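You operate a simulated robot arm through the tools that you are given. There is no shell and no other tool.

You run a simulated robot arm. Do the job below in one go: nothing can be reset, and whatever is moved stays where it is left.

JOB
Crimp the contact on the blue-banded lead at its printed size and put it in the green tray.
Fine: load it by the slide, one stroke of the lever, fingers clear of the die, slide out again.

Only the result counts: the job must be done as asked and must still hold three seconds after the hand-in. Knocking over, shifting, dropping, spilling or breaking anything else fails it.

ROBOT AND FRAMES
A 7-joint arm with a two-finger parallel gripper, fixed in place. Base frame: the origin is on the floor under the middle of its stand, x ahead of it, y to its left, z up; the work surface is at about z = 826. Units: mm, rad, N and s.
With the tool pointing down near the work surface it reaches from about 300 to 700 mm from the base axis. Its first joint turns from -1.152 to 1.152 rad. Payload 1.57 kg.
Tool frame: the origin (TCP) lies between the finger pads and is the grasp point; the fingertips stand 30 mm ahead of it; z points along the fingers, y is the line along which they close. Largest opening 110 mm; finger width 24, thickness 12; the body of the gripper, 48 by 112 mm, starts 78 mm behind the TCP.
Orientation is that of the tool frame in the base frame, as [roll, pitch, yaw] about the fixed x, y, z axes, in that order (R = Rz(yaw) Ry(pitch) Rx(roll)). With the fingers straight down and closing along the base's y, the tool's x points along the base's -x, its y along +y and its z along -z.

CONTROLS
- The arm moves only by the tool servo_tool. Its argument "rows" is a list of rows, each a list of 7 numbers: the shift along the base's x, y, z in units of 30 mm (1.0 is 30 mm), then the turn, a rotation vector about the base's x, y, z in units of 4 degrees (1.0 is 4 degrees), then the closure, from 0 (fully open) to 1 (shut). In form: [[dx, dy, dz, ax, ay, az, jaw], ...]. A call has 1 to 20 rows; each row shifts and turns the commanded pose from where the row before left it. A call with a number of a shift or a turn outside -1 to 1 is refused whole. Rows are played at 5 a second. More than 50 mm and 0.15 rad between two rows, or a gripper value outside its range, and nothing of the call is played. A pose out of reach is approached as far as the arm can. The call stops where the force on the tool passes 40 N (or 10 N more than at its start, if that is more) or the arm is blocked; 0.2 s more then pass. The fingers move at their own pace (about 108 mm/s each) and stop on an object; they squeeze with about 37 N. The grip force told is the motor's: it shows also when the fingers shut on nothing. Time passes only in rows, and 0.2 s behind the last, so rows that do not move let the fingers close. The reply holds the time, the measured pose of the TCP, the force on the tool along the base axes, the opening and the grip force, in the units named above and with some noise, with the torque about the TCP (base axes, N m) and any sound that the robot's microphone picked up.
- Cameras (640 x 400 px; columns grow to the right, rows downward): "scene" is fixed at [158.8, -381.4, 1393.9]; the picture's right is [0.87, -0.49, 0.00], its down [-0.30, -0.53, -0.79] and it looks along [0.38, 0.69, -0.61] (base axes); focal length 216 px, centre (320, 200). "wrist" rides on the gripper at [70, 16, -141] in the tool frame; the picture's right is [-0.23, 0.97, 0.00], its down [-0.86, -0.20, -0.48] and it looks along [-0.47, -0.11, 0.88] (tool axes); focal length 222 px, centre (320, 200). There is no depth. A picture from a camera that has moved, and an enlarged one, comes with that camera's place and axes in the base frame and with its lens. The place of the scene camera against the robot may be out by one fixed shift of up to 12 mm in any direction.
- grab_frame(camera): a new picture of that camera. The clock stands still meanwhile.
- zoom(camera, box): a new picture of the part [left, top, right, bottom] of that camera's present view, enlarged. The clock stands still meanwhile.
- job_done(): hands the job in; it is judged then, once.

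Places have to be worked out from the pictures, the camera data and where the tool is seen. Open the gripper and draw the arm clear of the work before you hand the job in, unless the task says otherwise.

The tools are called as name(argument=value, ...) on one line, values as JSON. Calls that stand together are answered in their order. servo_tool: Moves the arm, as the interface text tells. Its arguments: {"type":"object","properties":{"rows":{"type":"array"}},"required":["rows"]} The other tools are called the same way: grab_frame (camera) takes a picture; zoom (camera, box) takes an enlarged picture of a part of a camera's view; job_done () hands the job in.

At the start:

```text
t: 0.0
eef_pos: [417.9, 85.4, 1252.9]
orientation: [-3.141, 0.0, -3.141]
wrist_force: [0.1, -0.2, -0.3]
wrist_torque: [0.02, 0.03, 0.03]
opening: 109.9
gripper_force: 0.0
```

scene: 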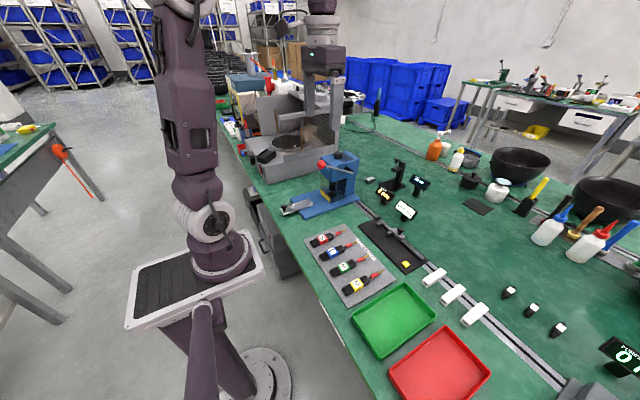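
wrist: 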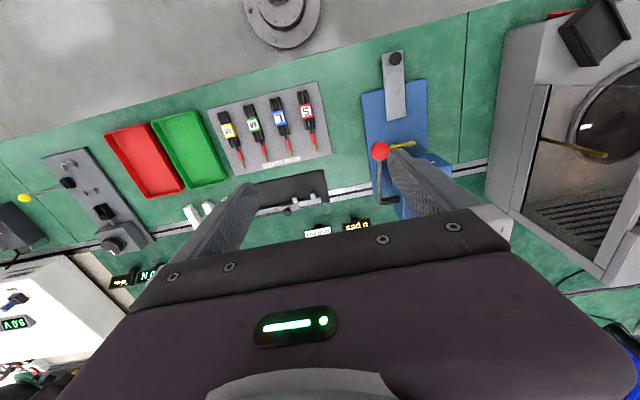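

The start pictures show a mat with four leads (bands of different colours), a blue press with a lever and a slide, green and red trays, and some small displays. I'll zoom in to read the details.

zoom(camera="scene", box=[270, 210, 430, 310])

zoom(camera="scene", box=[260, 130, 420, 230])

zoom(camera="wrist", box=[200, 70, 360, 170])

zoom(camera="wrist", box=[330, 40, 490, 140])

zoom(camera="wrist", box=[330, 120, 490, 220])

zoom(camera="wrist", box=[230, 160, 390, 260])

```text
4.00 times, centred on (350, 260) of scene
camera zoom: at [158.8, -381.4, 1393.9], right [0.87, -0.49, 0.0], down [-0.3, -0.53, -0.79], along [0.38, 0.69, -0.61], focal length 866 px, centre (200, -40)
```

zoom: 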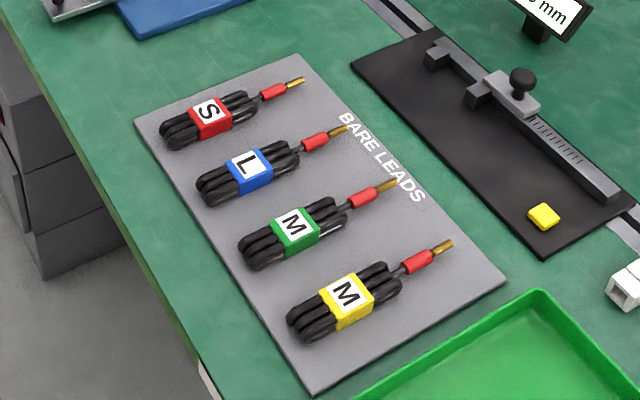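

```text
4.00 times, centred on (340, 180) of scene
camera zoom: at [158.8, -381.4, 1393.9], right [0.87, -0.49, 0.0], down [-0.3, -0.53, -0.79], along [0.38, 0.69, -0.61], focal length 866 px, centre (240, 280)
```

zoom: 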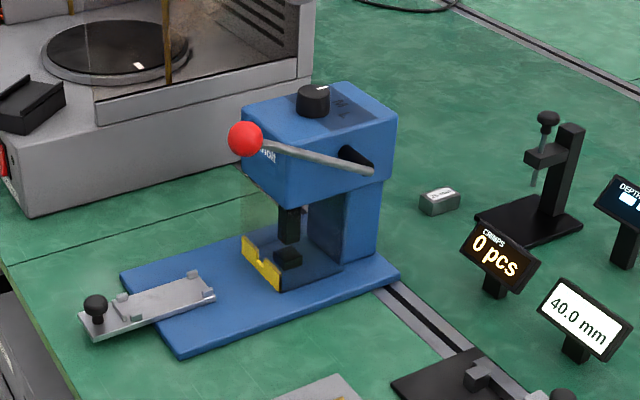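

```text
4.00 times, centred on (280, 120) of wrist
camera zoom: at [347.4, 100.6, 1394.8], right [0.23, 0.97, 0.0], down [0.86, -0.2, 0.48], along [0.47, -0.11, -0.88], focal length 888 px, centre (480, 520)
```

zoom: 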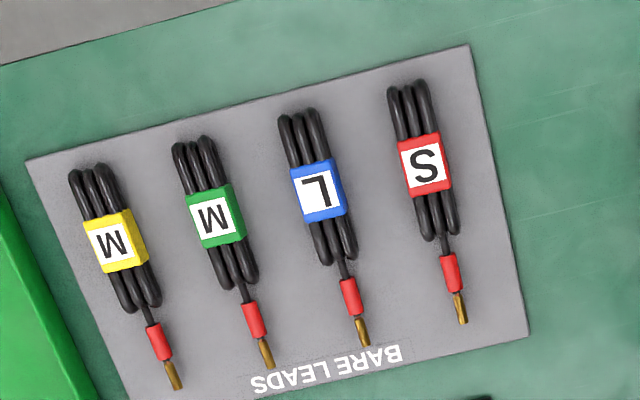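

```text
4.00 times, centred on (410, 90) of wrist
camera zoom: at [347.4, 100.6, 1394.8], right [0.23, 0.97, 0.0], down [0.86, -0.2, 0.48], along [0.47, -0.11, -0.88], focal length 888 px, centre (-40, 640)
```

zoom: 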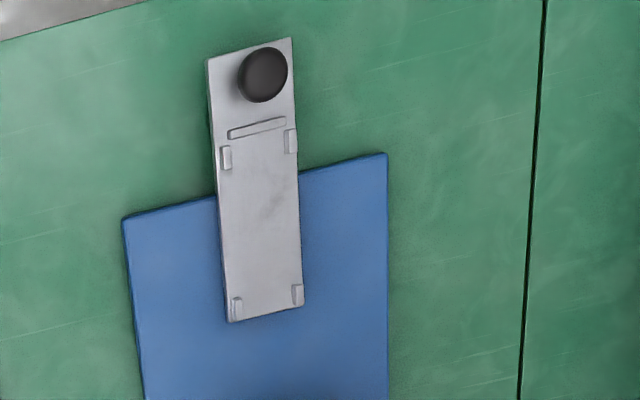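

```text
4.00 times, centred on (410, 170) of wrist
camera zoom: at [347.4, 100.6, 1394.8], right [0.23, 0.97, 0.0], down [0.86, -0.2, 0.48], along [0.47, -0.11, -0.88], focal length 888 px, centre (-40, 320)
```

zoom: 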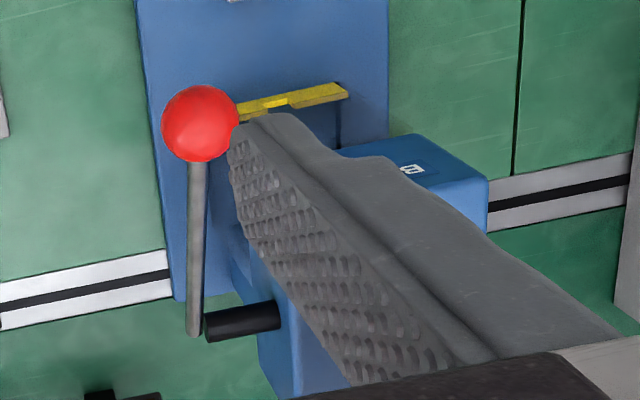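

```text
4.00 times, centred on (310, 210) of wrist
camera zoom: at [347.4, 100.6, 1394.8], right [0.23, 0.97, 0.0], down [0.86, -0.2, 0.48], along [0.47, -0.11, -0.88], focal length 888 px, centre (360, 160)
```

zoom: 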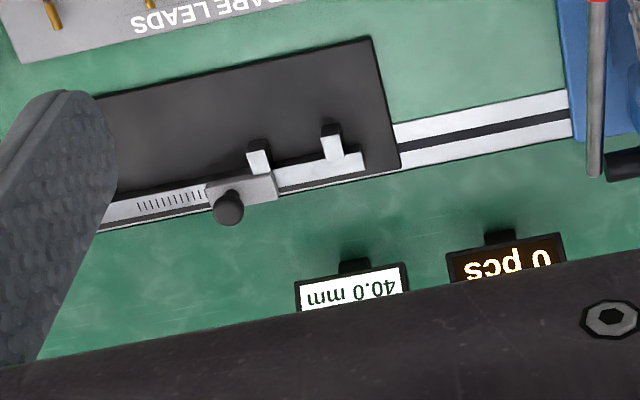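

The blue-banded lead is printed "L". The press has a black knob on top that is likely a size selector, so I'll zoom in harder on it.

zoom(camera="scene", box=[315, 145, 363, 175])

zoom(camera="scene", box=[310, 165, 358, 205])

zoom(camera="scene", box=[272, 185, 336, 225])

zoom(camera="scene", box=[360, 150, 456, 240])

zoom(camera="scene", box=[400, 250, 640, 400])

```text
13.33 times, centred on (339, 160) of scene
camera zoom: at [158.8, -381.4, 1393.9], right [0.87, -0.49, 0.0], down [-0.3, -0.53, -0.79], along [0.38, 0.69, -0.61], focal length 2886 px, centre (67, 733)
```

zoom: 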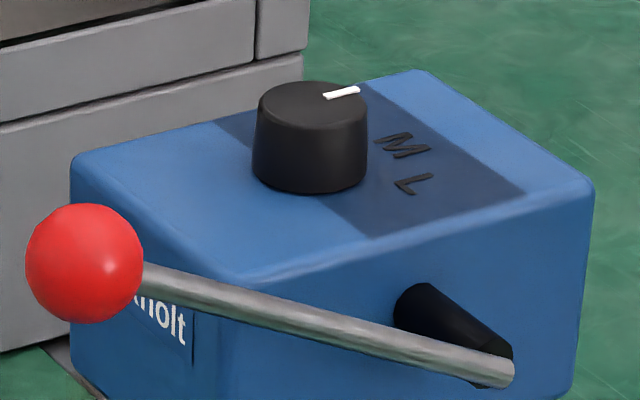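

```text
10.00 times, centred on (334, 185) of scene
camera zoom: at [158.8, -381.4, 1393.9], right [0.87, -0.49, 0.0], down [-0.3, -0.53, -0.79], along [0.38, 0.69, -0.61], focal length 2164 px, centre (180, 350)
```

zoom: 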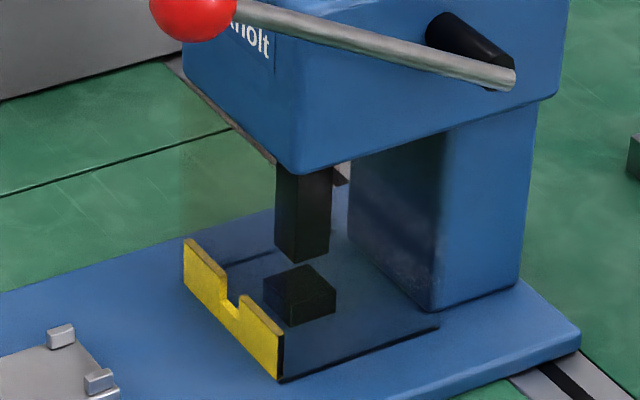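

```text
10.00 times, centred on (304, 205) of scene
camera zoom: at [158.8, -381.4, 1393.9], right [0.87, -0.49, 0.0], down [-0.3, -0.53, -0.79], along [0.38, 0.69, -0.61], focal length 2164 px, centre (480, 150)
```

zoom: 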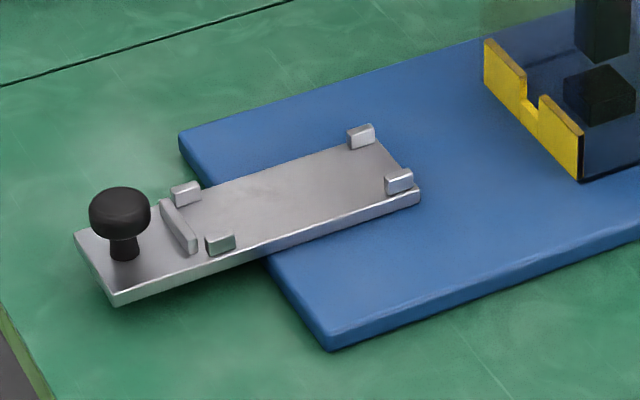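

```text
4.44 times, centred on (408, 195) of scene
camera zoom: at [158.8, -381.4, 1393.9], right [0.87, -0.49, 0.0], down [-0.3, -0.53, -0.79], along [0.38, 0.69, -0.61], focal length 962 px, centre (-71, 222)
```

zoom: 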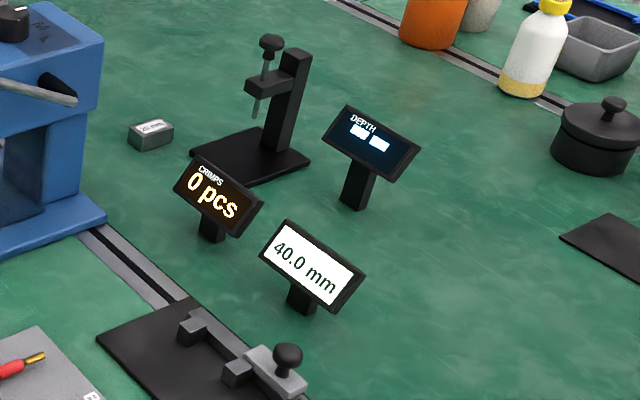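

```text
2.67 times, centred on (520, 325) of scene
camera zoom: at [158.8, -381.4, 1393.9], right [0.87, -0.49, 0.0], down [-0.3, -0.53, -0.79], along [0.38, 0.69, -0.61], focal length 577 px, centre (-213, -133)
```

zoom: 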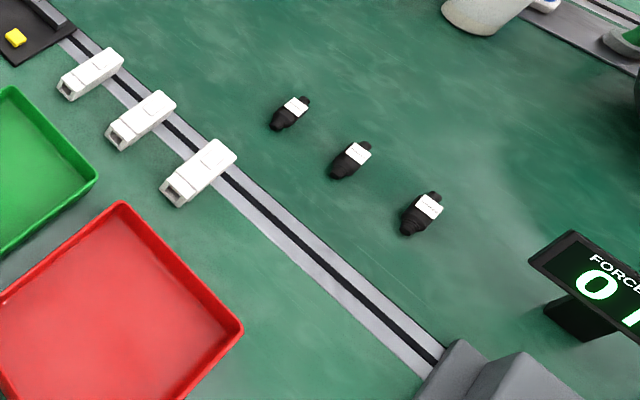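

The knob on the head is a selector (M and L visible, S hidden) and its pointer seems to be at S; the lead says L, so it must be turned. I estimate the slide knob at about (347,258), its pegs at x≈380/459, y≈241/276, and the lever ball at about (465,169,1053). I'll move the wrist camera above the press to see the dial from above.

servo_tool(rows=[[0.163, 0.885, -0.2, 0, 0, 0, 0], [0.163, 0.885, -0.2, 0, 0, 0, 0], [0.163, 0.885, -0.2, 0, 0, 0, 0], [0.163, 0.885, -0.2, 0, 0, 0, 0], [0.163, 0.885, -0.2, 0, 0, 0, 0], [0.163, 0.885, -0.2, 0, 0, 0, 0], [0.163, 0.885, -0.2, 0, 0, 0, 0]])

grab_frame(camera="wrist")

grab_frame(camera="scene")

```text
t: 1.6
eef_pos: [451.5, 272.8, 1211.4]
orientation: [-3.141, -0.001, 3.141]
wrist_force: [0.1, 0.0, -0.2]
wrist_torque: [-0.03, 0.02, 0.0]
opening: 110.2
gripper_force: 0.1
```

```text
taken
camera wrist: at [381.4, 288.0, 1352.6], right [0.23, 0.97, 0.0], down [0.86, -0.2, 0.48], along [0.47, -0.11, -0.88], focal length 222 px, centre (320, 200)
```

wrist: 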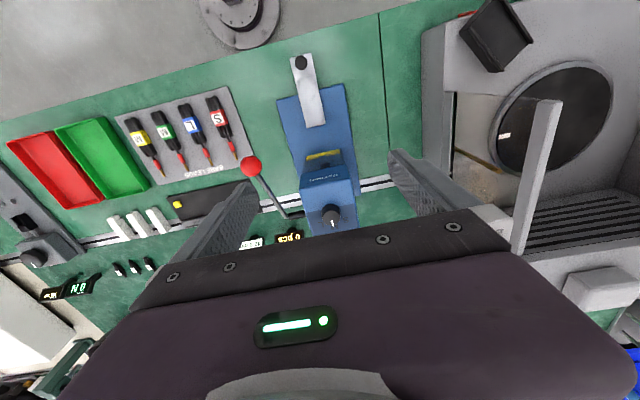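

```text
taken
```

scene: 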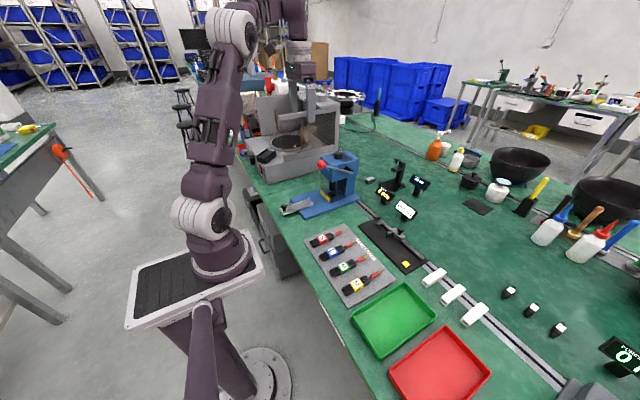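

The head with the dial is visible between the fingers. I'll zoom in on the dial and on the press parts.

zoom(camera="wrist", box=[296, 190, 376, 240])

zoom(camera="wrist", box=[230, 140, 390, 240])

zoom(camera="wrist", box=[240, 40, 400, 140])

zoom(camera="scene", box=[312, 140, 376, 180])

```text
8.00 times, centred on (336, 215) of wrist
camera zoom: at [381.4, 288.0, 1352.6], right [0.23, 0.97, 0.0], down [0.86, -0.2, 0.48], along [0.47, -0.11, -0.88], focal length 1777 px, centre (192, 80)
```

zoom: 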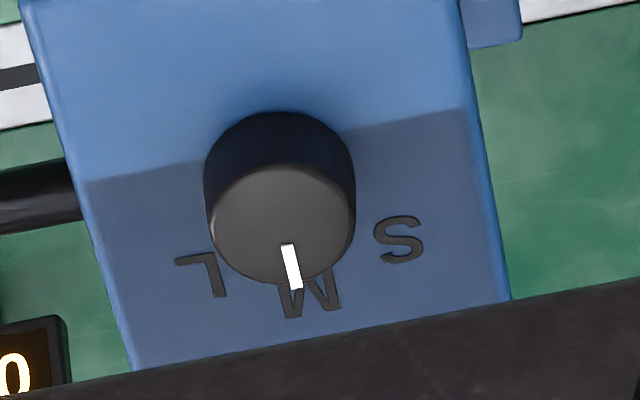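

```text
4.00 times, centred on (310, 190) of wrist
camera zoom: at [381.4, 288.0, 1352.6], right [0.23, 0.97, 0.0], down [0.86, -0.2, 0.48], along [0.47, -0.11, -0.88], focal length 888 px, centre (360, 240)
```

zoom: 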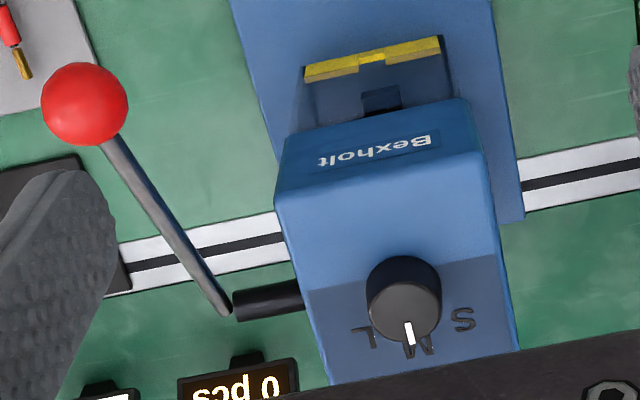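

```text
4.00 times, centred on (320, 90) of wrist
camera zoom: at [381.4, 288.0, 1352.6], right [0.23, 0.97, 0.0], down [0.86, -0.2, 0.48], along [0.47, -0.11, -0.88], focal length 888 px, centre (320, 640)
```

zoom: 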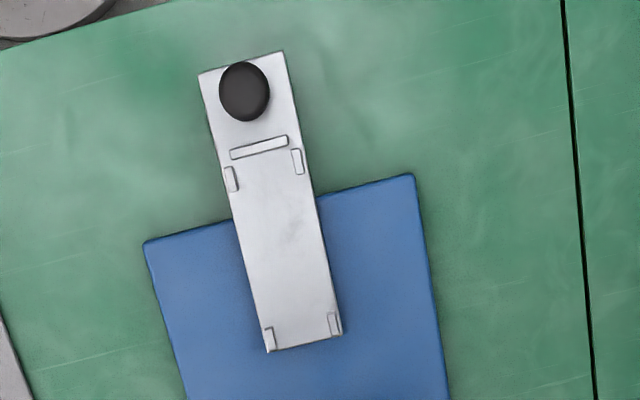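

```text
10.00 times, centred on (344, 160) of scene
camera zoom: at [158.8, -381.4, 1393.9], right [0.87, -0.49, 0.0], down [-0.3, -0.53, -0.79], along [0.38, 0.69, -0.61], focal length 2164 px, centre (80, 600)
```

zoom: 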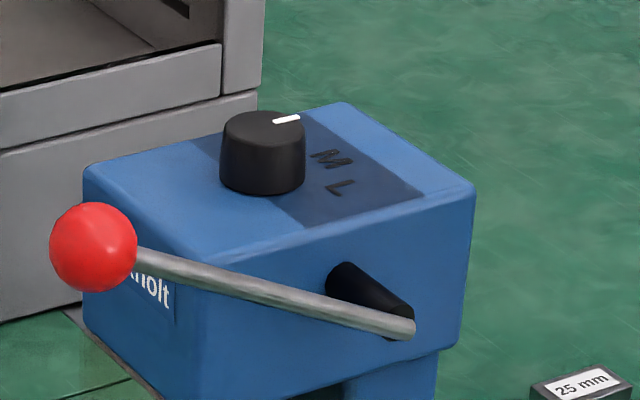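

The dial pointer is at M (points along +x). L sits at about −45° from M as seen from above, and S at +45°. I place the dial at about (592,258.6), top z≈1028, with the head top at ≈1010. I'll move above it, pre-turning the gripper by +22.5° so that a −45° turn is available.

servo_tool(rows=[[0.78, -0.079, -0.5, 0, 0, 0.9375, 0.3], [0.78, -0.079, -0.5, 0, 0, 0.9375, 0.4], [0.78, -0.079, -0.5, 0, 0, 0.9375, 0.4], [0.78, -0.079, -0.5, 0, 0, 0.9375, 0.4], [0.78, -0.079, -0.5, 0, 0, 0.9375, 0.4], [0.78, -0.079, -0.5, 0, 0, 0.9375, 0.4], [0, 0, 0, 0, 0, 0, 0.4]])

grab_frame(camera="wrist")

zoom(camera="wrist", box=[240, 130, 400, 230])

zoom(camera="scene", box=[292, 90, 388, 150])

```text
t: 3.2
eef_pos: [578.9, 256.9, 1121.6]
orientation: [-3.131, -0.024, -2.761]
wrist_force: [-0.5, 0.8, -0.3]
wrist_torque: [0.01, 0.01, 0.03]
opening: 66.0
gripper_force: 0.0
out of reach, approached as far as the arm can: row 6
```

```text
taken
camera wrist: at [509.1, 247.9, 1264.1], right [-0.15, 0.99, -0.02], down [0.88, 0.14, 0.46], along [0.46, 0.05, -0.89], focal length 222 px, centre (320, 200)
```

wrist: 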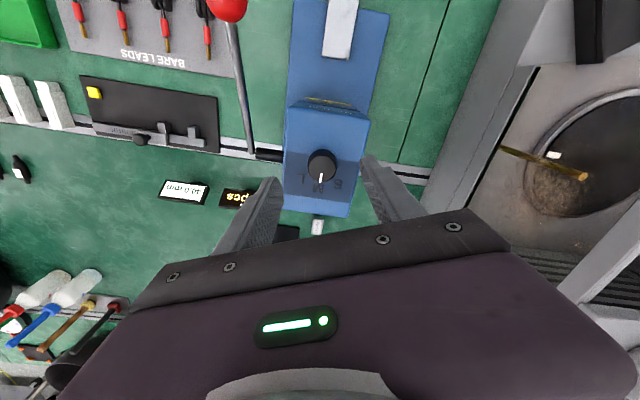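

```text
4.00 times, centred on (320, 180) of wrist
camera zoom: at [509.1, 247.9, 1264.1], right [-0.15, 0.99, -0.02], down [0.88, 0.14, 0.46], along [0.46, 0.05, -0.89], focal length 888 px, centre (320, 280)
```

zoom: 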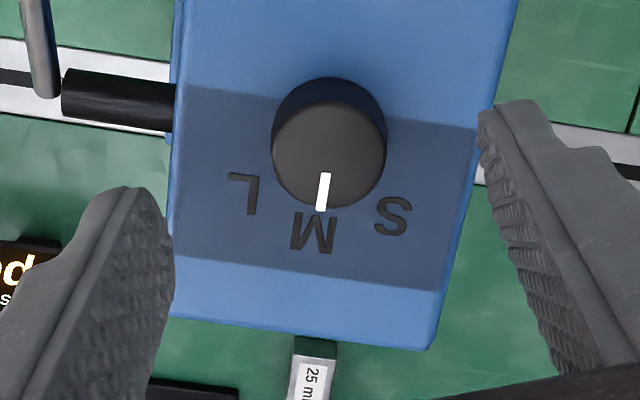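

```text
6.67 times, centred on (340, 120) of scene
camera zoom: at [158.8, -381.4, 1393.9], right [0.87, -0.49, 0.0], down [-0.3, -0.53, -0.79], along [0.38, 0.69, -0.61], focal length 1443 px, centre (187, 733)
```

zoom: 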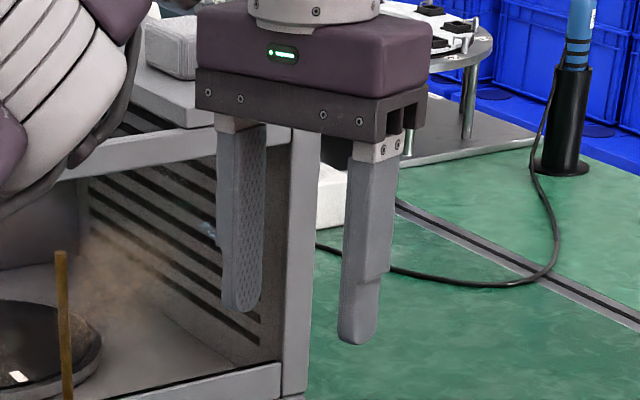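

The pose was slightly out of reach at this height (TCP stopped at x=579 instead of 592). The dial reads at (592.4,258.2). Reach should be better lower down, so I'll descend part way and check the pose.

servo_tool(rows=[[0, 0, -0.5, 0, 0, 0, 0.4], [0, 0, -0.5, 0, 0, 0, 0.4], [0, 0, -0.5, 0, 0, 0, 0.4], [0, 0, 0, 0, 0, 0, 0.4]])

zoom(camera="wrist", box=[240, 130, 400, 230])

```text
t: 4.2
eef_pos: [576.7, 256.5, 1076.0]
orientation: [3.141, 0.0, -2.748]
wrist_force: [0.1, 0.0, 0.8]
wrist_torque: [-0.01, -0.01, -0.02]
opening: 66.3
gripper_force: 0.1
```

```text
4.00 times, centred on (320, 180) of wrist
camera zoom: at [506.0, 244.6, 1218.2], right [-0.16, 0.99, 0.0], down [0.87, 0.14, 0.48], along [0.47, 0.08, -0.88], focal length 888 px, centre (320, 280)
```

zoom: 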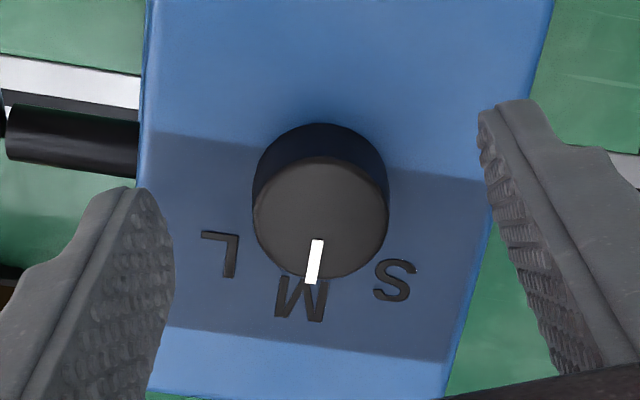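

The tool is now vertical and the command was reset to the reached pose. I'll try to shift the remaining ~15 mm in x and ~2 mm in y at this lower height.

servo_tool(rows=[[0.26, 0.037, -0.2, 0, 0, 0, 0.4], [0.26, 0.037, -0.2, 0, 0, 0, 0.4], [0, 0, 0, 0, 0, 0, 0.4]])

zoom(camera="wrist", box=[240, 130, 400, 230])

```text
t: 5.0
eef_pos: [591.8, 259.1, 1063.9]
orientation: [3.141, 0.0, -2.748]
wrist_force: [-0.3, 0.0, -0.4]
wrist_torque: [-0.01, 0.0, -0.02]
opening: 66.0
gripper_force: 0.1
```

```text
4.00 times, centred on (320, 180) of wrist
camera zoom: at [521.4, 246.8, 1205.8], right [-0.16, 0.99, 0.0], down [0.87, 0.14, 0.48], along [0.47, 0.08, -0.88], focal length 888 px, centre (320, 280)
```

zoom: 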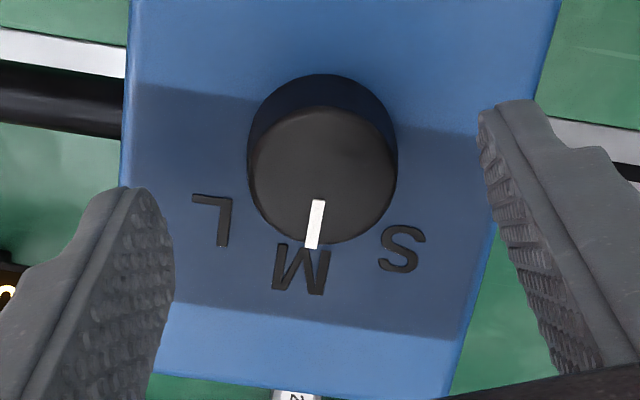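

The TCP is at (591.8,259.1,1063.9), centred on the dial. I'll lower 20 mm so the tips stop just above the head surface and close on the dial.

servo_tool(rows=[[0, 0, -0.33, 0, 0, 0, 0.4], [0, 0, -0.33, 0, 0, 0, 0.4], [0, 0, 0, 0, 0, 0, 0.6], [0, 0, 0, 0, 0, 0, 1], [0, 0, 0, 0, 0, 0, 1]])

zoom(camera="wrist", box=[240, 130, 400, 230])

zoom(camera="scene", box=[300, 110, 396, 170])

```text
t: 6.2
eef_pos: [592.7, 260.4, 1045.1]
orientation: [-3.142, 0.0, -2.751]
wrist_force: [-1.7, 4.4, -2.3]
wrist_torque: [0.22, -0.21, 0.0]
opening: 32.6
gripper_force: 40.3
```

```text
4.00 times, centred on (320, 180) of wrist
camera zoom: at [521.0, 247.2, 1186.0], right [-0.16, 0.99, 0.0], down [0.87, 0.14, 0.48], along [0.47, 0.08, -0.88], focal length 888 px, centre (320, 280)
```

zoom: 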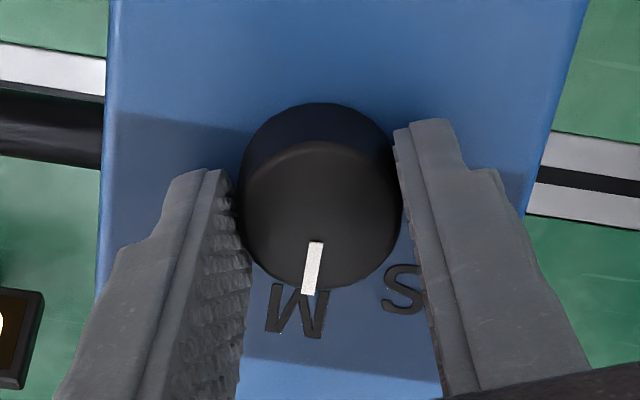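

```text
6.67 times, centred on (348, 140) of scene
camera zoom: at [158.8, -381.2, 1393.9], right [0.87, -0.49, 0.0], down [-0.3, -0.53, -0.79], along [0.38, 0.69, -0.61], focal length 1443 px, centre (133, 600)
```

zoom: 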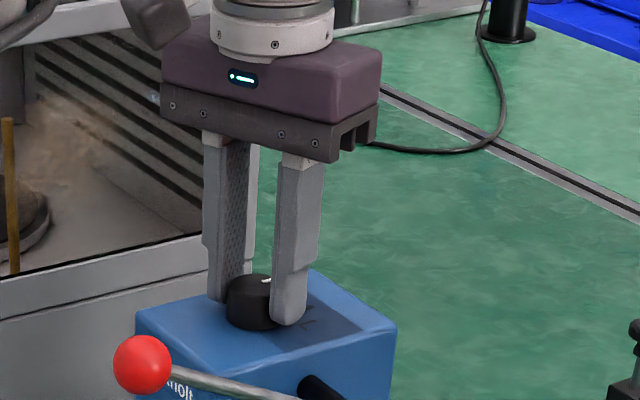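

The dial is gripped (opening 32.6 mm, 40 N). Now I'll turn the tool −45° about z to bring the pointer to L, then look.

servo_tool(rows=[[0, 0.02, 0, 0, 0, -0.9375, 1], [0, 0.02, 0, 0, 0, -0.9375, 1], [0, 0, 0, 0, 0, -0.9375, 1], [0, 0, 0, 0, 0, -0.9375, 1], [0, 0, 0, 0, 0, -0.9375, 1], [0, 0, 0, 0, 0, -0.9375, 1], [0, 0, 0, 0, 0, -0.9375, 1], [0, 0, 0, 0, 0, -0.9375, 1], [0, 0, 0, 0, 0, -0.9375, 1], [0, 0, 0, 0, 0, -0.9375, 1], [0, 0, 0, 0, 0, -0.9375, 1], [0, 0, 0, 0, 0, -0.9375, 1], [0, 0, 0, 0, 0, 0, 1]])

zoom(camera="wrist", box=[240, 130, 400, 230])

zoom(camera="scene", box=[300, 110, 396, 170])

```text
t: 9.0
eef_pos: [592.1, 260.8, 1044.8]
orientation: [-3.14, 0.002, 2.746]
wrist_force: [-11.1, -16.3, -8.0]
wrist_torque: [-0.42, 0.35, 0.0]
opening: 32.7
gripper_force: 41.1
```

```text
4.00 times, centred on (320, 180) of wrist
camera zoom: at [533.8, 300.9, 1186.1], right [0.58, 0.81, 0.0], down [0.71, -0.51, 0.48], along [0.39, -0.28, -0.88], focal length 888 px, centre (320, 280)
```

zoom: 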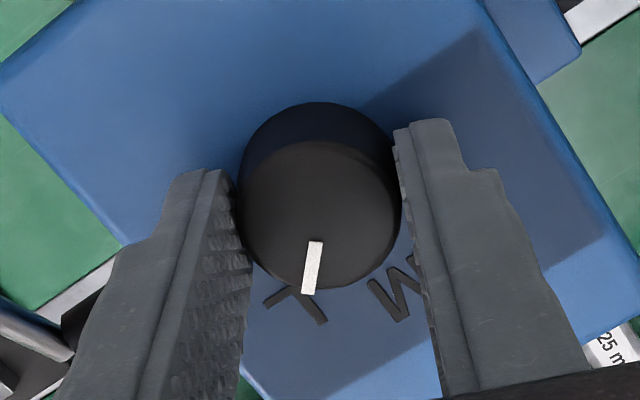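

```text
6.67 times, centred on (348, 140) of scene
camera zoom: at [158.6, -381.8, 1393.8], right [0.87, -0.49, 0.0], down [-0.3, -0.53, -0.79], along [0.38, 0.69, -0.61], focal length 1443 px, centre (133, 600)
```

zoom: 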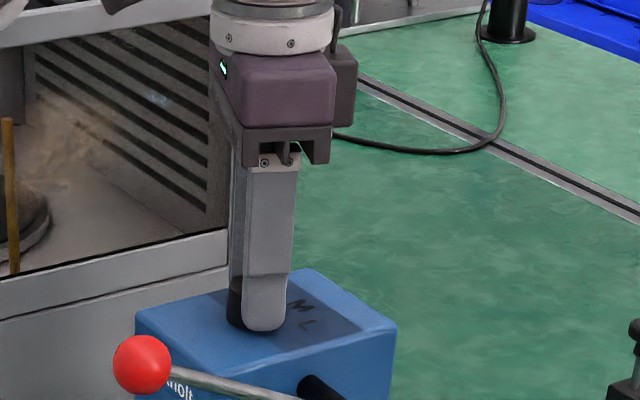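

The pointer now appears to point at L after a −45° turn. I'll open, rise and verify the dial from above.

servo_tool(rows=[[0, 0, 0, 0, 0, 0, 0.6], [0, 0, 0, 0, 0, 0, 0.4], [0, 0, 0, 0, 0, 0, 0.4], [0, 0, 0.5, 0, 0, 0, 0.4], [0, 0, 0.7, 0, 0, 0, 0.4]])

zoom(camera="wrist", box=[240, 130, 400, 230])

zoom(camera="scene", box=[300, 110, 396, 170])

```text
t: 10.2
eef_pos: [592.8, 260.3, 1082.7]
orientation: [3.139, 0.0, 2.749]
wrist_force: [-0.4, -0.8, -0.2]
wrist_torque: [-0.03, -0.03, 0.0]
opening: 65.9
gripper_force: 0.1
```

```text
4.00 times, centred on (320, 180) of wrist
camera zoom: at [534.0, 301.1, 1222.8], right [0.58, 0.81, 0.0], down [0.71, -0.51, 0.48], along [0.39, -0.28, -0.88], focal length 888 px, centre (320, 280)
```

zoom: 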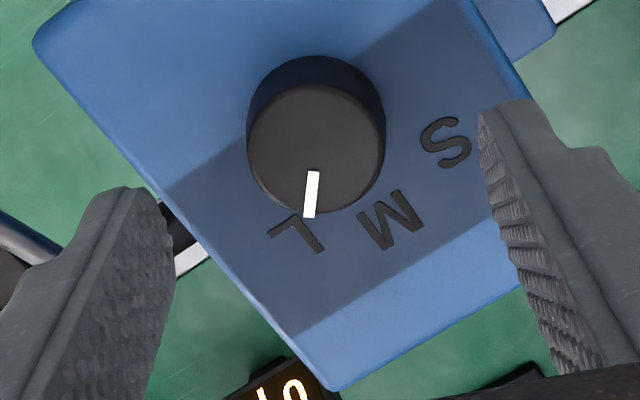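

```text
6.67 times, centred on (348, 140) of scene
camera zoom: at [158.8, -381.4, 1393.9], right [0.87, -0.49, 0.0], down [-0.3, -0.53, -0.79], along [0.38, 0.69, -0.61], focal length 1443 px, centre (133, 600)
```

zoom: 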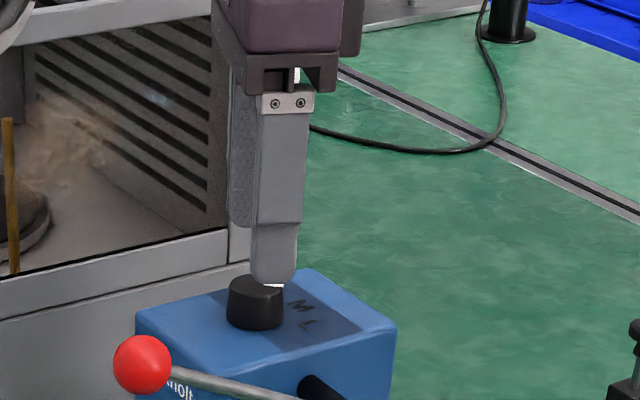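

The dial pointer computes to −44.3° and the L mark to −45.4°, so the size is set to L. Now I'll rise while retreating, turn the tool straight again, and travel high over the lever to the blue-banded lead near (402,−11).

servo_tool(rows=[[-0.767, -0.1, 0.633, 0, 0, 0.9375, 0.4], [-0.767, -0.1, 0.633, 0, 0, 0.9375, 0.4], [-0.767, -0.1, 0.633, 0, 0, 0.9375, 0.4], [-0.767, -0.1, 0.633, 0, 0, 0.9375, 0.4], [-0.363, -0.95, 0, 0, 0, 0.9375, 0.4], [-0.363, -0.95, 0, 0, 0, 0.9375, 0.4], [-0.363, -0.95, 0, 0, 0, 0, 0.4], [-0.363, -0.95, 0, 0, 0, 0, 0.4], [-0.363, -0.95, 0, 0, 0, 0, 0.4], [-0.363, -0.95, 0, 0, 0, 0, 0.4], [-0.363, -0.95, 0, 0, 0, 0, 0.4], [-0.363, -0.95, 0, 0, 0, 0, 0.5], [-0.363, -0.95, 0, 0, 0, 0, 0.5], [0, 0, -0.9, 0, 0, 0, 0.5], [0, 0, -0.9, 0, 0, 0, 0.5], [0, 0, -0.9, 0, 0, 0, 0.5], [0, 0, -0.9, 0, 0, 0, 0.5]])

grab_frame(camera="wrist")

zoom(camera="wrist", box=[240, 120, 400, 220])

zoom(camera="scene", box=[270, 140, 430, 240])

```text
t: 13.8
eef_pos: [402.1, -8.3, 1047.5]
orientation: [-3.14, 0.001, -3.141]
wrist_force: [-0.5, -0.2, 0.0]
wrist_torque: [-0.01, 0.03, -0.02]
opening: 55.0
gripper_force: 0.2
```

```text
taken
camera wrist: at [331.7, 7.5, 1189.2], right [0.23, 0.97, 0.0], down [0.86, -0.2, 0.48], along [0.47, -0.11, -0.88], focal length 222 px, centre (320, 200)
```

wrist: 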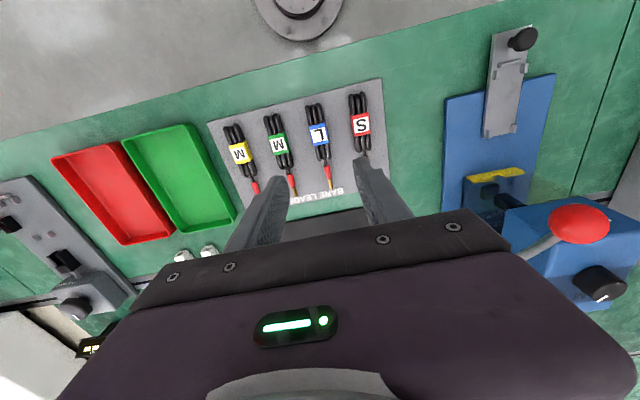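

```text
4.00 times, centred on (320, 170) of wrist
camera zoom: at [331.7, 7.5, 1189.2], right [0.23, 0.97, 0.0], down [0.86, -0.2, 0.48], along [0.47, -0.11, -0.88], focal length 888 px, centre (320, 320)
```

zoom: 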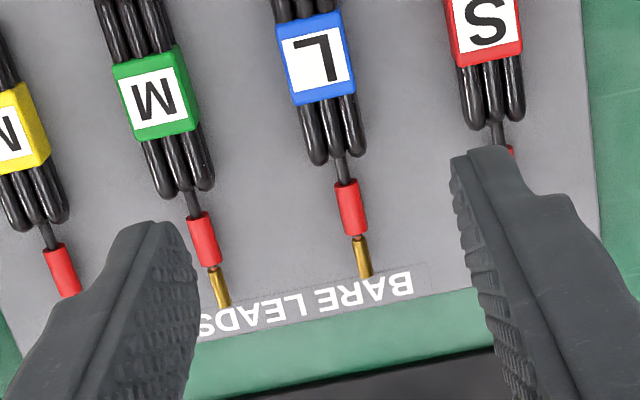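

```text
4.00 times, centred on (350, 190) of scene
camera zoom: at [158.8, -381.4, 1393.9], right [0.87, -0.49, 0.0], down [-0.3, -0.53, -0.79], along [0.38, 0.69, -0.61], focal length 866 px, centre (200, 240)
```

zoom: 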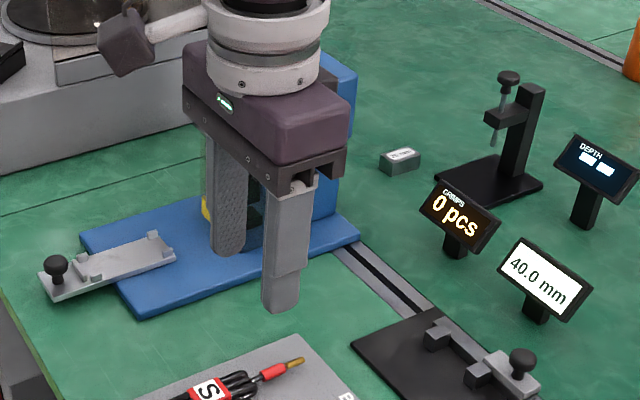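

The blue lead lies along x with its band centre at about (403,−11), brass tip at about (502,−12); its neighbours are 64 mm away, clear of fingers opened to 55 mm. I'll descend to just above it and check alignment.

servo_tool(rows=[[0.02, -0.045, -0.95, 0, 0, 0, 0.5], [0.02, -0.045, -0.95, 0, 0, 0, 0.5], [0, 0, -0.95, 0, 0, 0, 0.5], [0, 0, -0.95, 0, 0, 0, 0.5], [0, 0, -0.95, 0, 0, 0, 0.5], [0, 0, 0, 0, 0, 0, 0.5]])

grab_frame(camera="wrist")

zoom(camera="scene", box=[290, 200, 386, 260])

```text
t: 15.2
eef_pos: [402.6, -8.5, 906.2]
orientation: [-3.141, 0.0, 3.141]
wrist_force: [-0.5, -0.1, -0.5]
wrist_torque: [-0.03, 0.0, -0.02]
opening: 55.0
gripper_force: 0.0
```

```text
taken
camera wrist: at [332.3, 5.3, 1047.7], right [0.23, 0.97, 0.0], down [0.86, -0.2, 0.48], along [0.47, -0.11, -0.88], focal length 222 px, centre (320, 200)
```

wrist: 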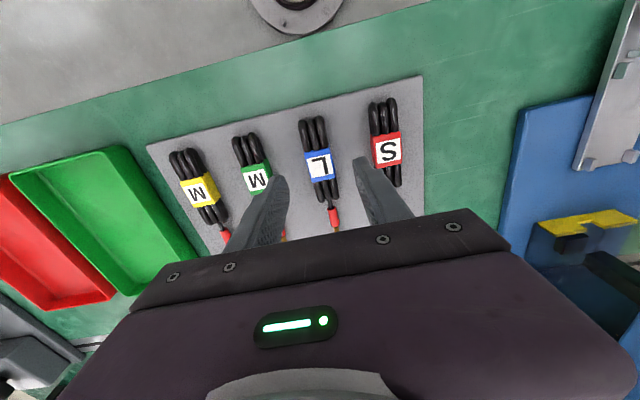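

```text
6.67 times, centred on (338, 230) of scene
camera zoom: at [158.8, -381.4, 1393.9], right [0.87, -0.49, 0.0], down [-0.3, -0.53, -0.79], along [0.38, 0.69, -0.61], focal length 1443 px, centre (200, 0)
```

zoom: 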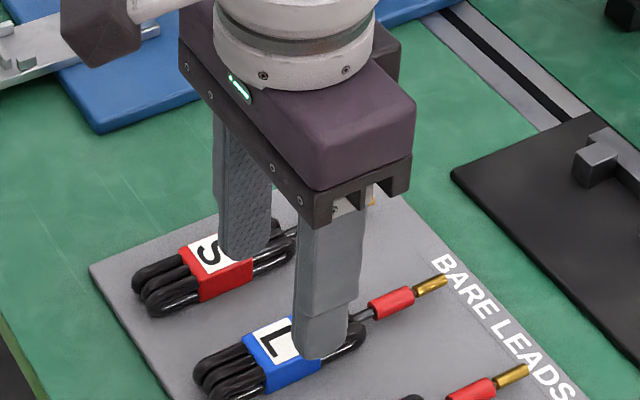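

I'll zoom in to check lateral alignment of the fingers with the blue lead before going down.

zoom(camera="wrist", box=[240, 110, 400, 210])

servo_tool(rows=[[0, 0, 0, 0, 0, 0, 0.5]])

```text
4.00 times, centred on (320, 160) of wrist
camera zoom: at [332.3, 5.3, 1047.7], right [0.23, 0.97, 0.0], down [0.86, -0.2, 0.48], along [0.47, -0.11, -0.88], focal length 888 px, centre (320, 360)
```

zoom: 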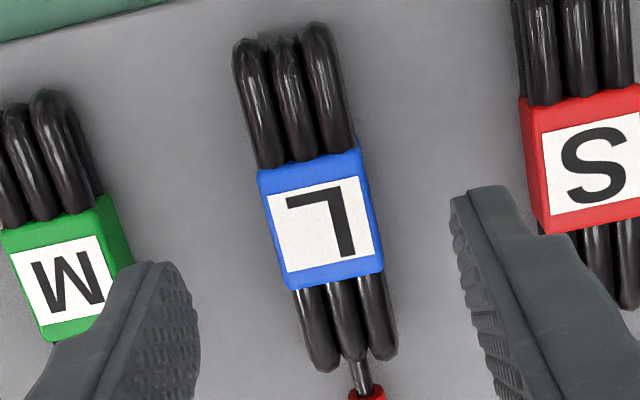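

```text
t: 15.6
eef_pos: [403.0, -10.6, 906.7]
orientation: [-3.142, -0.001, -3.141]
wrist_force: [0.2, -0.3, 0.7]
wrist_torque: [-0.02, 0.01, 0.02]
opening: 55.2
gripper_force: 0.1
```

The pose reads (403.0,−10.6,906.7), which matches the band centre (403,−11). I'll lower to TCP z≈863 (tips ≈4 mm above the mat) and close on the band.

servo_tool(rows=[[0, -0.01, -0.7, 0, 0, 0, 0.5], [0, 0, -0.75, 0, 0, 0, 0.5], [0, 0, 0, 0, 0, 0, 0.5], [0, 0, 0, 0, 0, 0, 0.75], [0, 0, 0, 0, 0, 0, 1], [0, 0, 0, 0, 0, 0, 1]])

zoom(camera="wrist", box=[240, 110, 400, 210])

zoom(camera="scene", box=[290, 220, 386, 280])

```text
t: 17.0
eef_pos: [403.9, -9.2, 862.3]
orientation: [3.141, -0.001, 3.141]
wrist_force: [-0.1, -0.4, 0.1]
wrist_torque: [0.0, 0.01, 0.0]
opening: 23.7
gripper_force: 36.2
```

```text
4.00 times, centred on (320, 160) of wrist
camera zoom: at [333.6, 5.2, 1004.4], right [0.23, 0.97, 0.0], down [0.86, -0.2, 0.48], along [0.47, -0.11, -0.88], focal length 888 px, centre (320, 360)
```

zoom: 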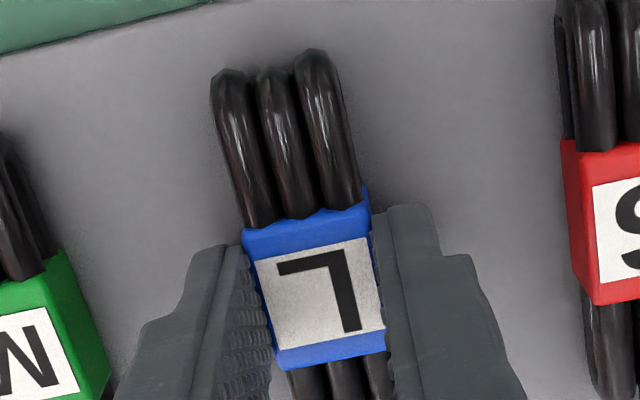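

```text
6.67 times, centred on (338, 250) of scene
camera zoom: at [158.8, -381.4, 1393.9], right [0.87, -0.49, 0.0], down [-0.3, -0.53, -0.79], along [0.38, 0.69, -0.61], focal length 1443 px, centre (200, -133)
```

zoom: 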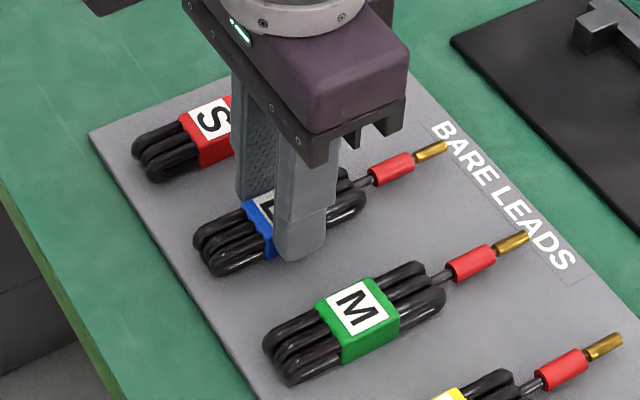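

The band is gripped (opening 23.7 mm). I'll lift it and check how it hangs before carrying it on.

servo_tool(rows=[[0, 0, 0.4, 0, 0, 0, 1], [0, 0, 0.8, 0, 0, 0, 1], [0, 0, 0.95, 0, 0, 0, 1], [0, 0, 0.95, 0, 0, 0, 1], [0, 0, 0.9, 0, 0, 0, 1]])

grab_frame(camera="wrist")

zoom(camera="scene", box=[270, 180, 398, 260])

zoom(camera="wrist", box=[240, 110, 400, 210])

```text
t: 18.2
eef_pos: [403.3, -10.7, 982.9]
orientation: [-3.142, 0.0, 3.141]
wrist_force: [0.7, -0.7, -0.3]
wrist_torque: [-0.03, -0.04, -0.02]
opening: 23.8
gripper_force: 36.0
```

```text
taken
camera wrist: at [333.3, 5.1, 1124.6], right [0.23, 0.97, 0.0], down [0.86, -0.2, 0.48], along [0.47, -0.11, -0.88], focal length 222 px, centre (320, 200)
```

wrist: 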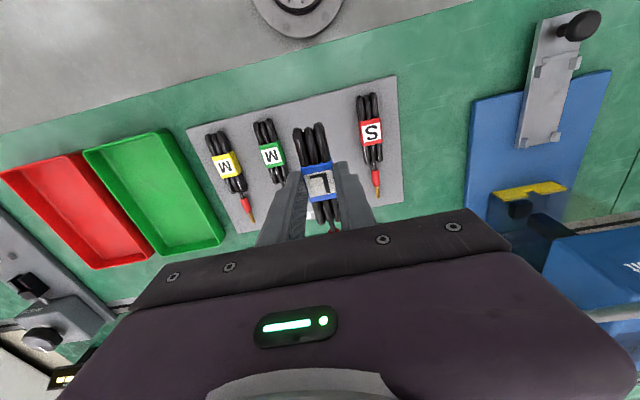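

```text
5.00 times, centred on (334, 220) of scene
camera zoom: at [158.8, -381.4, 1393.9], right [0.87, -0.49, 0.0], down [-0.3, -0.53, -0.79], along [0.38, 0.69, -0.61], focal length 1082 px, centre (250, 100)
```

zoom: 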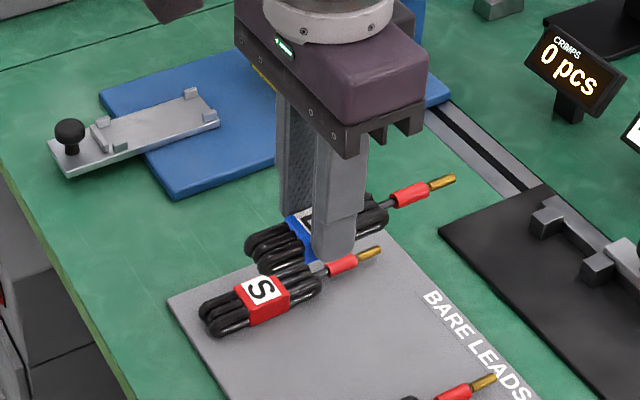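

```text
4.00 times, centred on (320, 160) of wrist
camera zoom: at [333.3, 5.1, 1124.6], right [0.23, 0.97, 0.0], down [0.86, -0.2, 0.48], along [0.47, -0.11, -0.88], focal length 888 px, centre (320, 360)
```

zoom: 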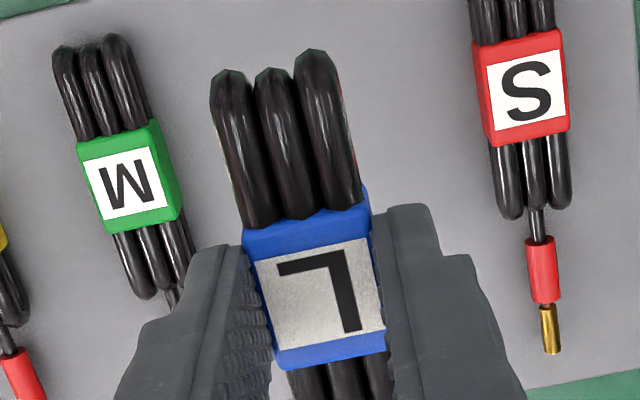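

The lead hangs level with its rear at about TCP−42 in x. I'll carry it up to z≈1140 and across above the lever to over the slide nest.

servo_tool(rows=[[0, 0, 0.9, 0, 0, 0, 1], [0, 0, 0.9, 0, 0, 0, 1], [0, 0, 0.9, 0, 0, 0, 1], [0, 0, 0.9, 0, 0, 0, 1], [0, 0, 0.9, 0, 0, 0, 1], [0, 0, 0.9, 0, 0, 0, 1], [0.04, 0.9, 0, 0, 0, 0, 1], [0.04, 0.9, 0, 0, 0, 0, 1], [0.04, 0.9, 0, 0, 0, 0, 1], [0.04, 0.9, 0, 0, 0, 0, 1], [0.04, 0.9, 0, 0, 0, 0, 1], [0.04, 0.9, 0, 0, 0, 0, 1], [0.04, 0.9, 0, 0, 0, 0, 1], [0.04, 0.9, 0, 0, 0, 0, 1], [0.04, 0.9, 0, 0, 0, 0, 1], [0.04, 0.9, 0, 0, 0, 0, 1], [0, 0, 0, 0, 0, 0, 1]])

grab_frame(camera="wrist")

grab_frame(camera="scene")

```text
t: 21.8
eef_pos: [415.2, 259.2, 1145.6]
orientation: [-3.141, 0.001, 3.142]
wrist_force: [0.9, -0.9, -0.4]
wrist_torque: [-0.02, 0.05, 0.0]
opening: 24.0
gripper_force: 35.6
```

```text
taken
camera wrist: at [345.1, 273.7, 1286.5], right [0.23, 0.97, 0.0], down [0.85, -0.2, 0.48], along [0.47, -0.11, -0.88], focal length 222 px, centre (320, 200)
```

wrist: 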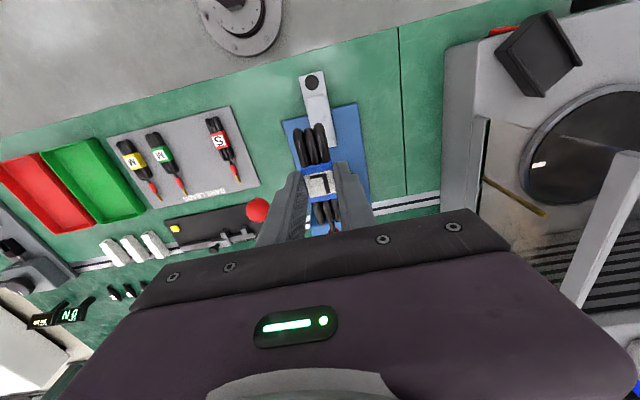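

```text
taken
```

scene: 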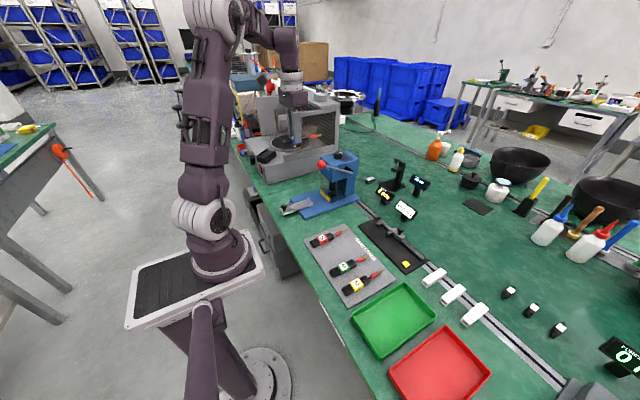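

The lead is over the slide line. I'll descend to about z=930 and look again at the nest relative to the lead.

servo_tool(rows=[[0, 0, -0.9, 0, 0, 0, 1], [0, 0, -0.9, 0, 0, 0, 1], [0, 0, -0.9, 0, 0, 0, 1], [0, 0, -0.9, 0, 0, 0, 1], [0, 0, -0.9, 0, 0, 0, 1], [0, 0, -0.9, 0, 0, 0, 1], [0, 0, -0.9, 0, 0, 0, 1], [0, 0, -0.9, 0, 0, 0, 1], [0, 0, 0, 0, 0, 0, 1], [0, 0, 0, 0, 0, 0, 1]])

grab_frame(camera="wrist")

zoom(camera="wrist", box=[240, 60, 400, 160])

zoom(camera="scene", box=[270, 150, 366, 220])

```text
t: 24.0
eef_pos: [416.5, 260.1, 929.7]
orientation: [3.141, 0.001, 3.141]
wrist_force: [-0.3, -1.3, -0.5]
wrist_torque: [0.01, 0.01, 0.0]
opening: 23.8
gripper_force: 36.2
```

```text
taken
camera wrist: at [345.5, 275.0, 1070.5], right [0.23, 0.97, 0.0], down [0.86, -0.2, 0.48], along [0.47, -0.11, -0.88], focal length 222 px, centre (320, 200)
```

wrist: 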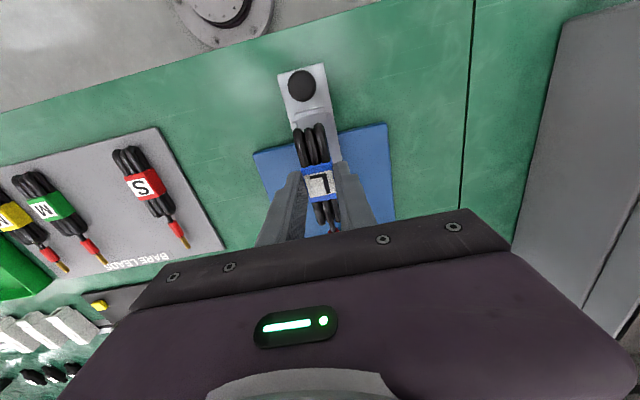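

```text
4.00 times, centred on (320, 110) of wrist
camera zoom: at [345.5, 275.0, 1070.5], right [0.23, 0.97, 0.0], down [0.86, -0.2, 0.48], along [0.47, -0.11, -0.88], focal length 888 px, centre (320, 560)
```

zoom: 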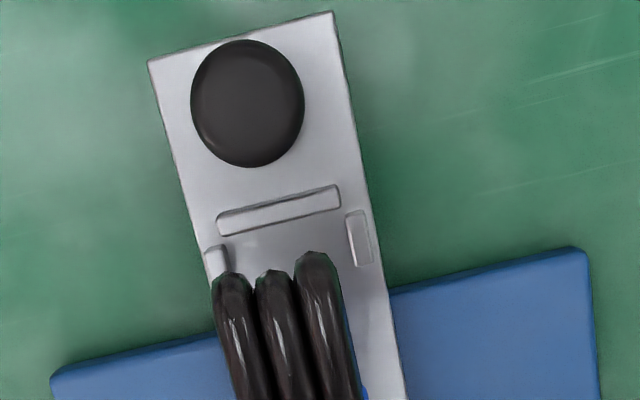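

```text
5.71 times, centred on (318, 185) of scene
camera zoom: at [158.8, -381.4, 1393.9], right [0.87, -0.49, 0.0], down [-0.3, -0.53, -0.79], along [0.38, 0.69, -0.61], focal length 1237 px, centre (331, 286)
```

zoom: 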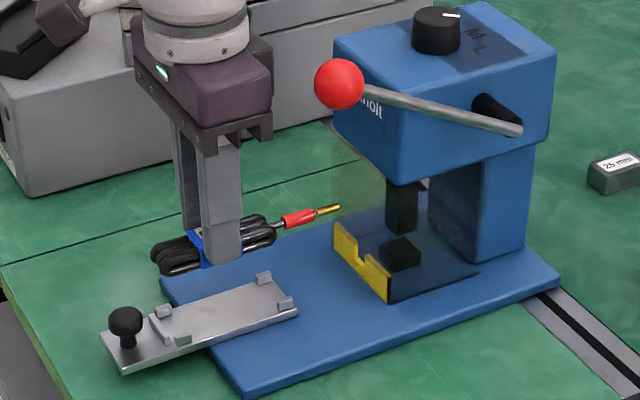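

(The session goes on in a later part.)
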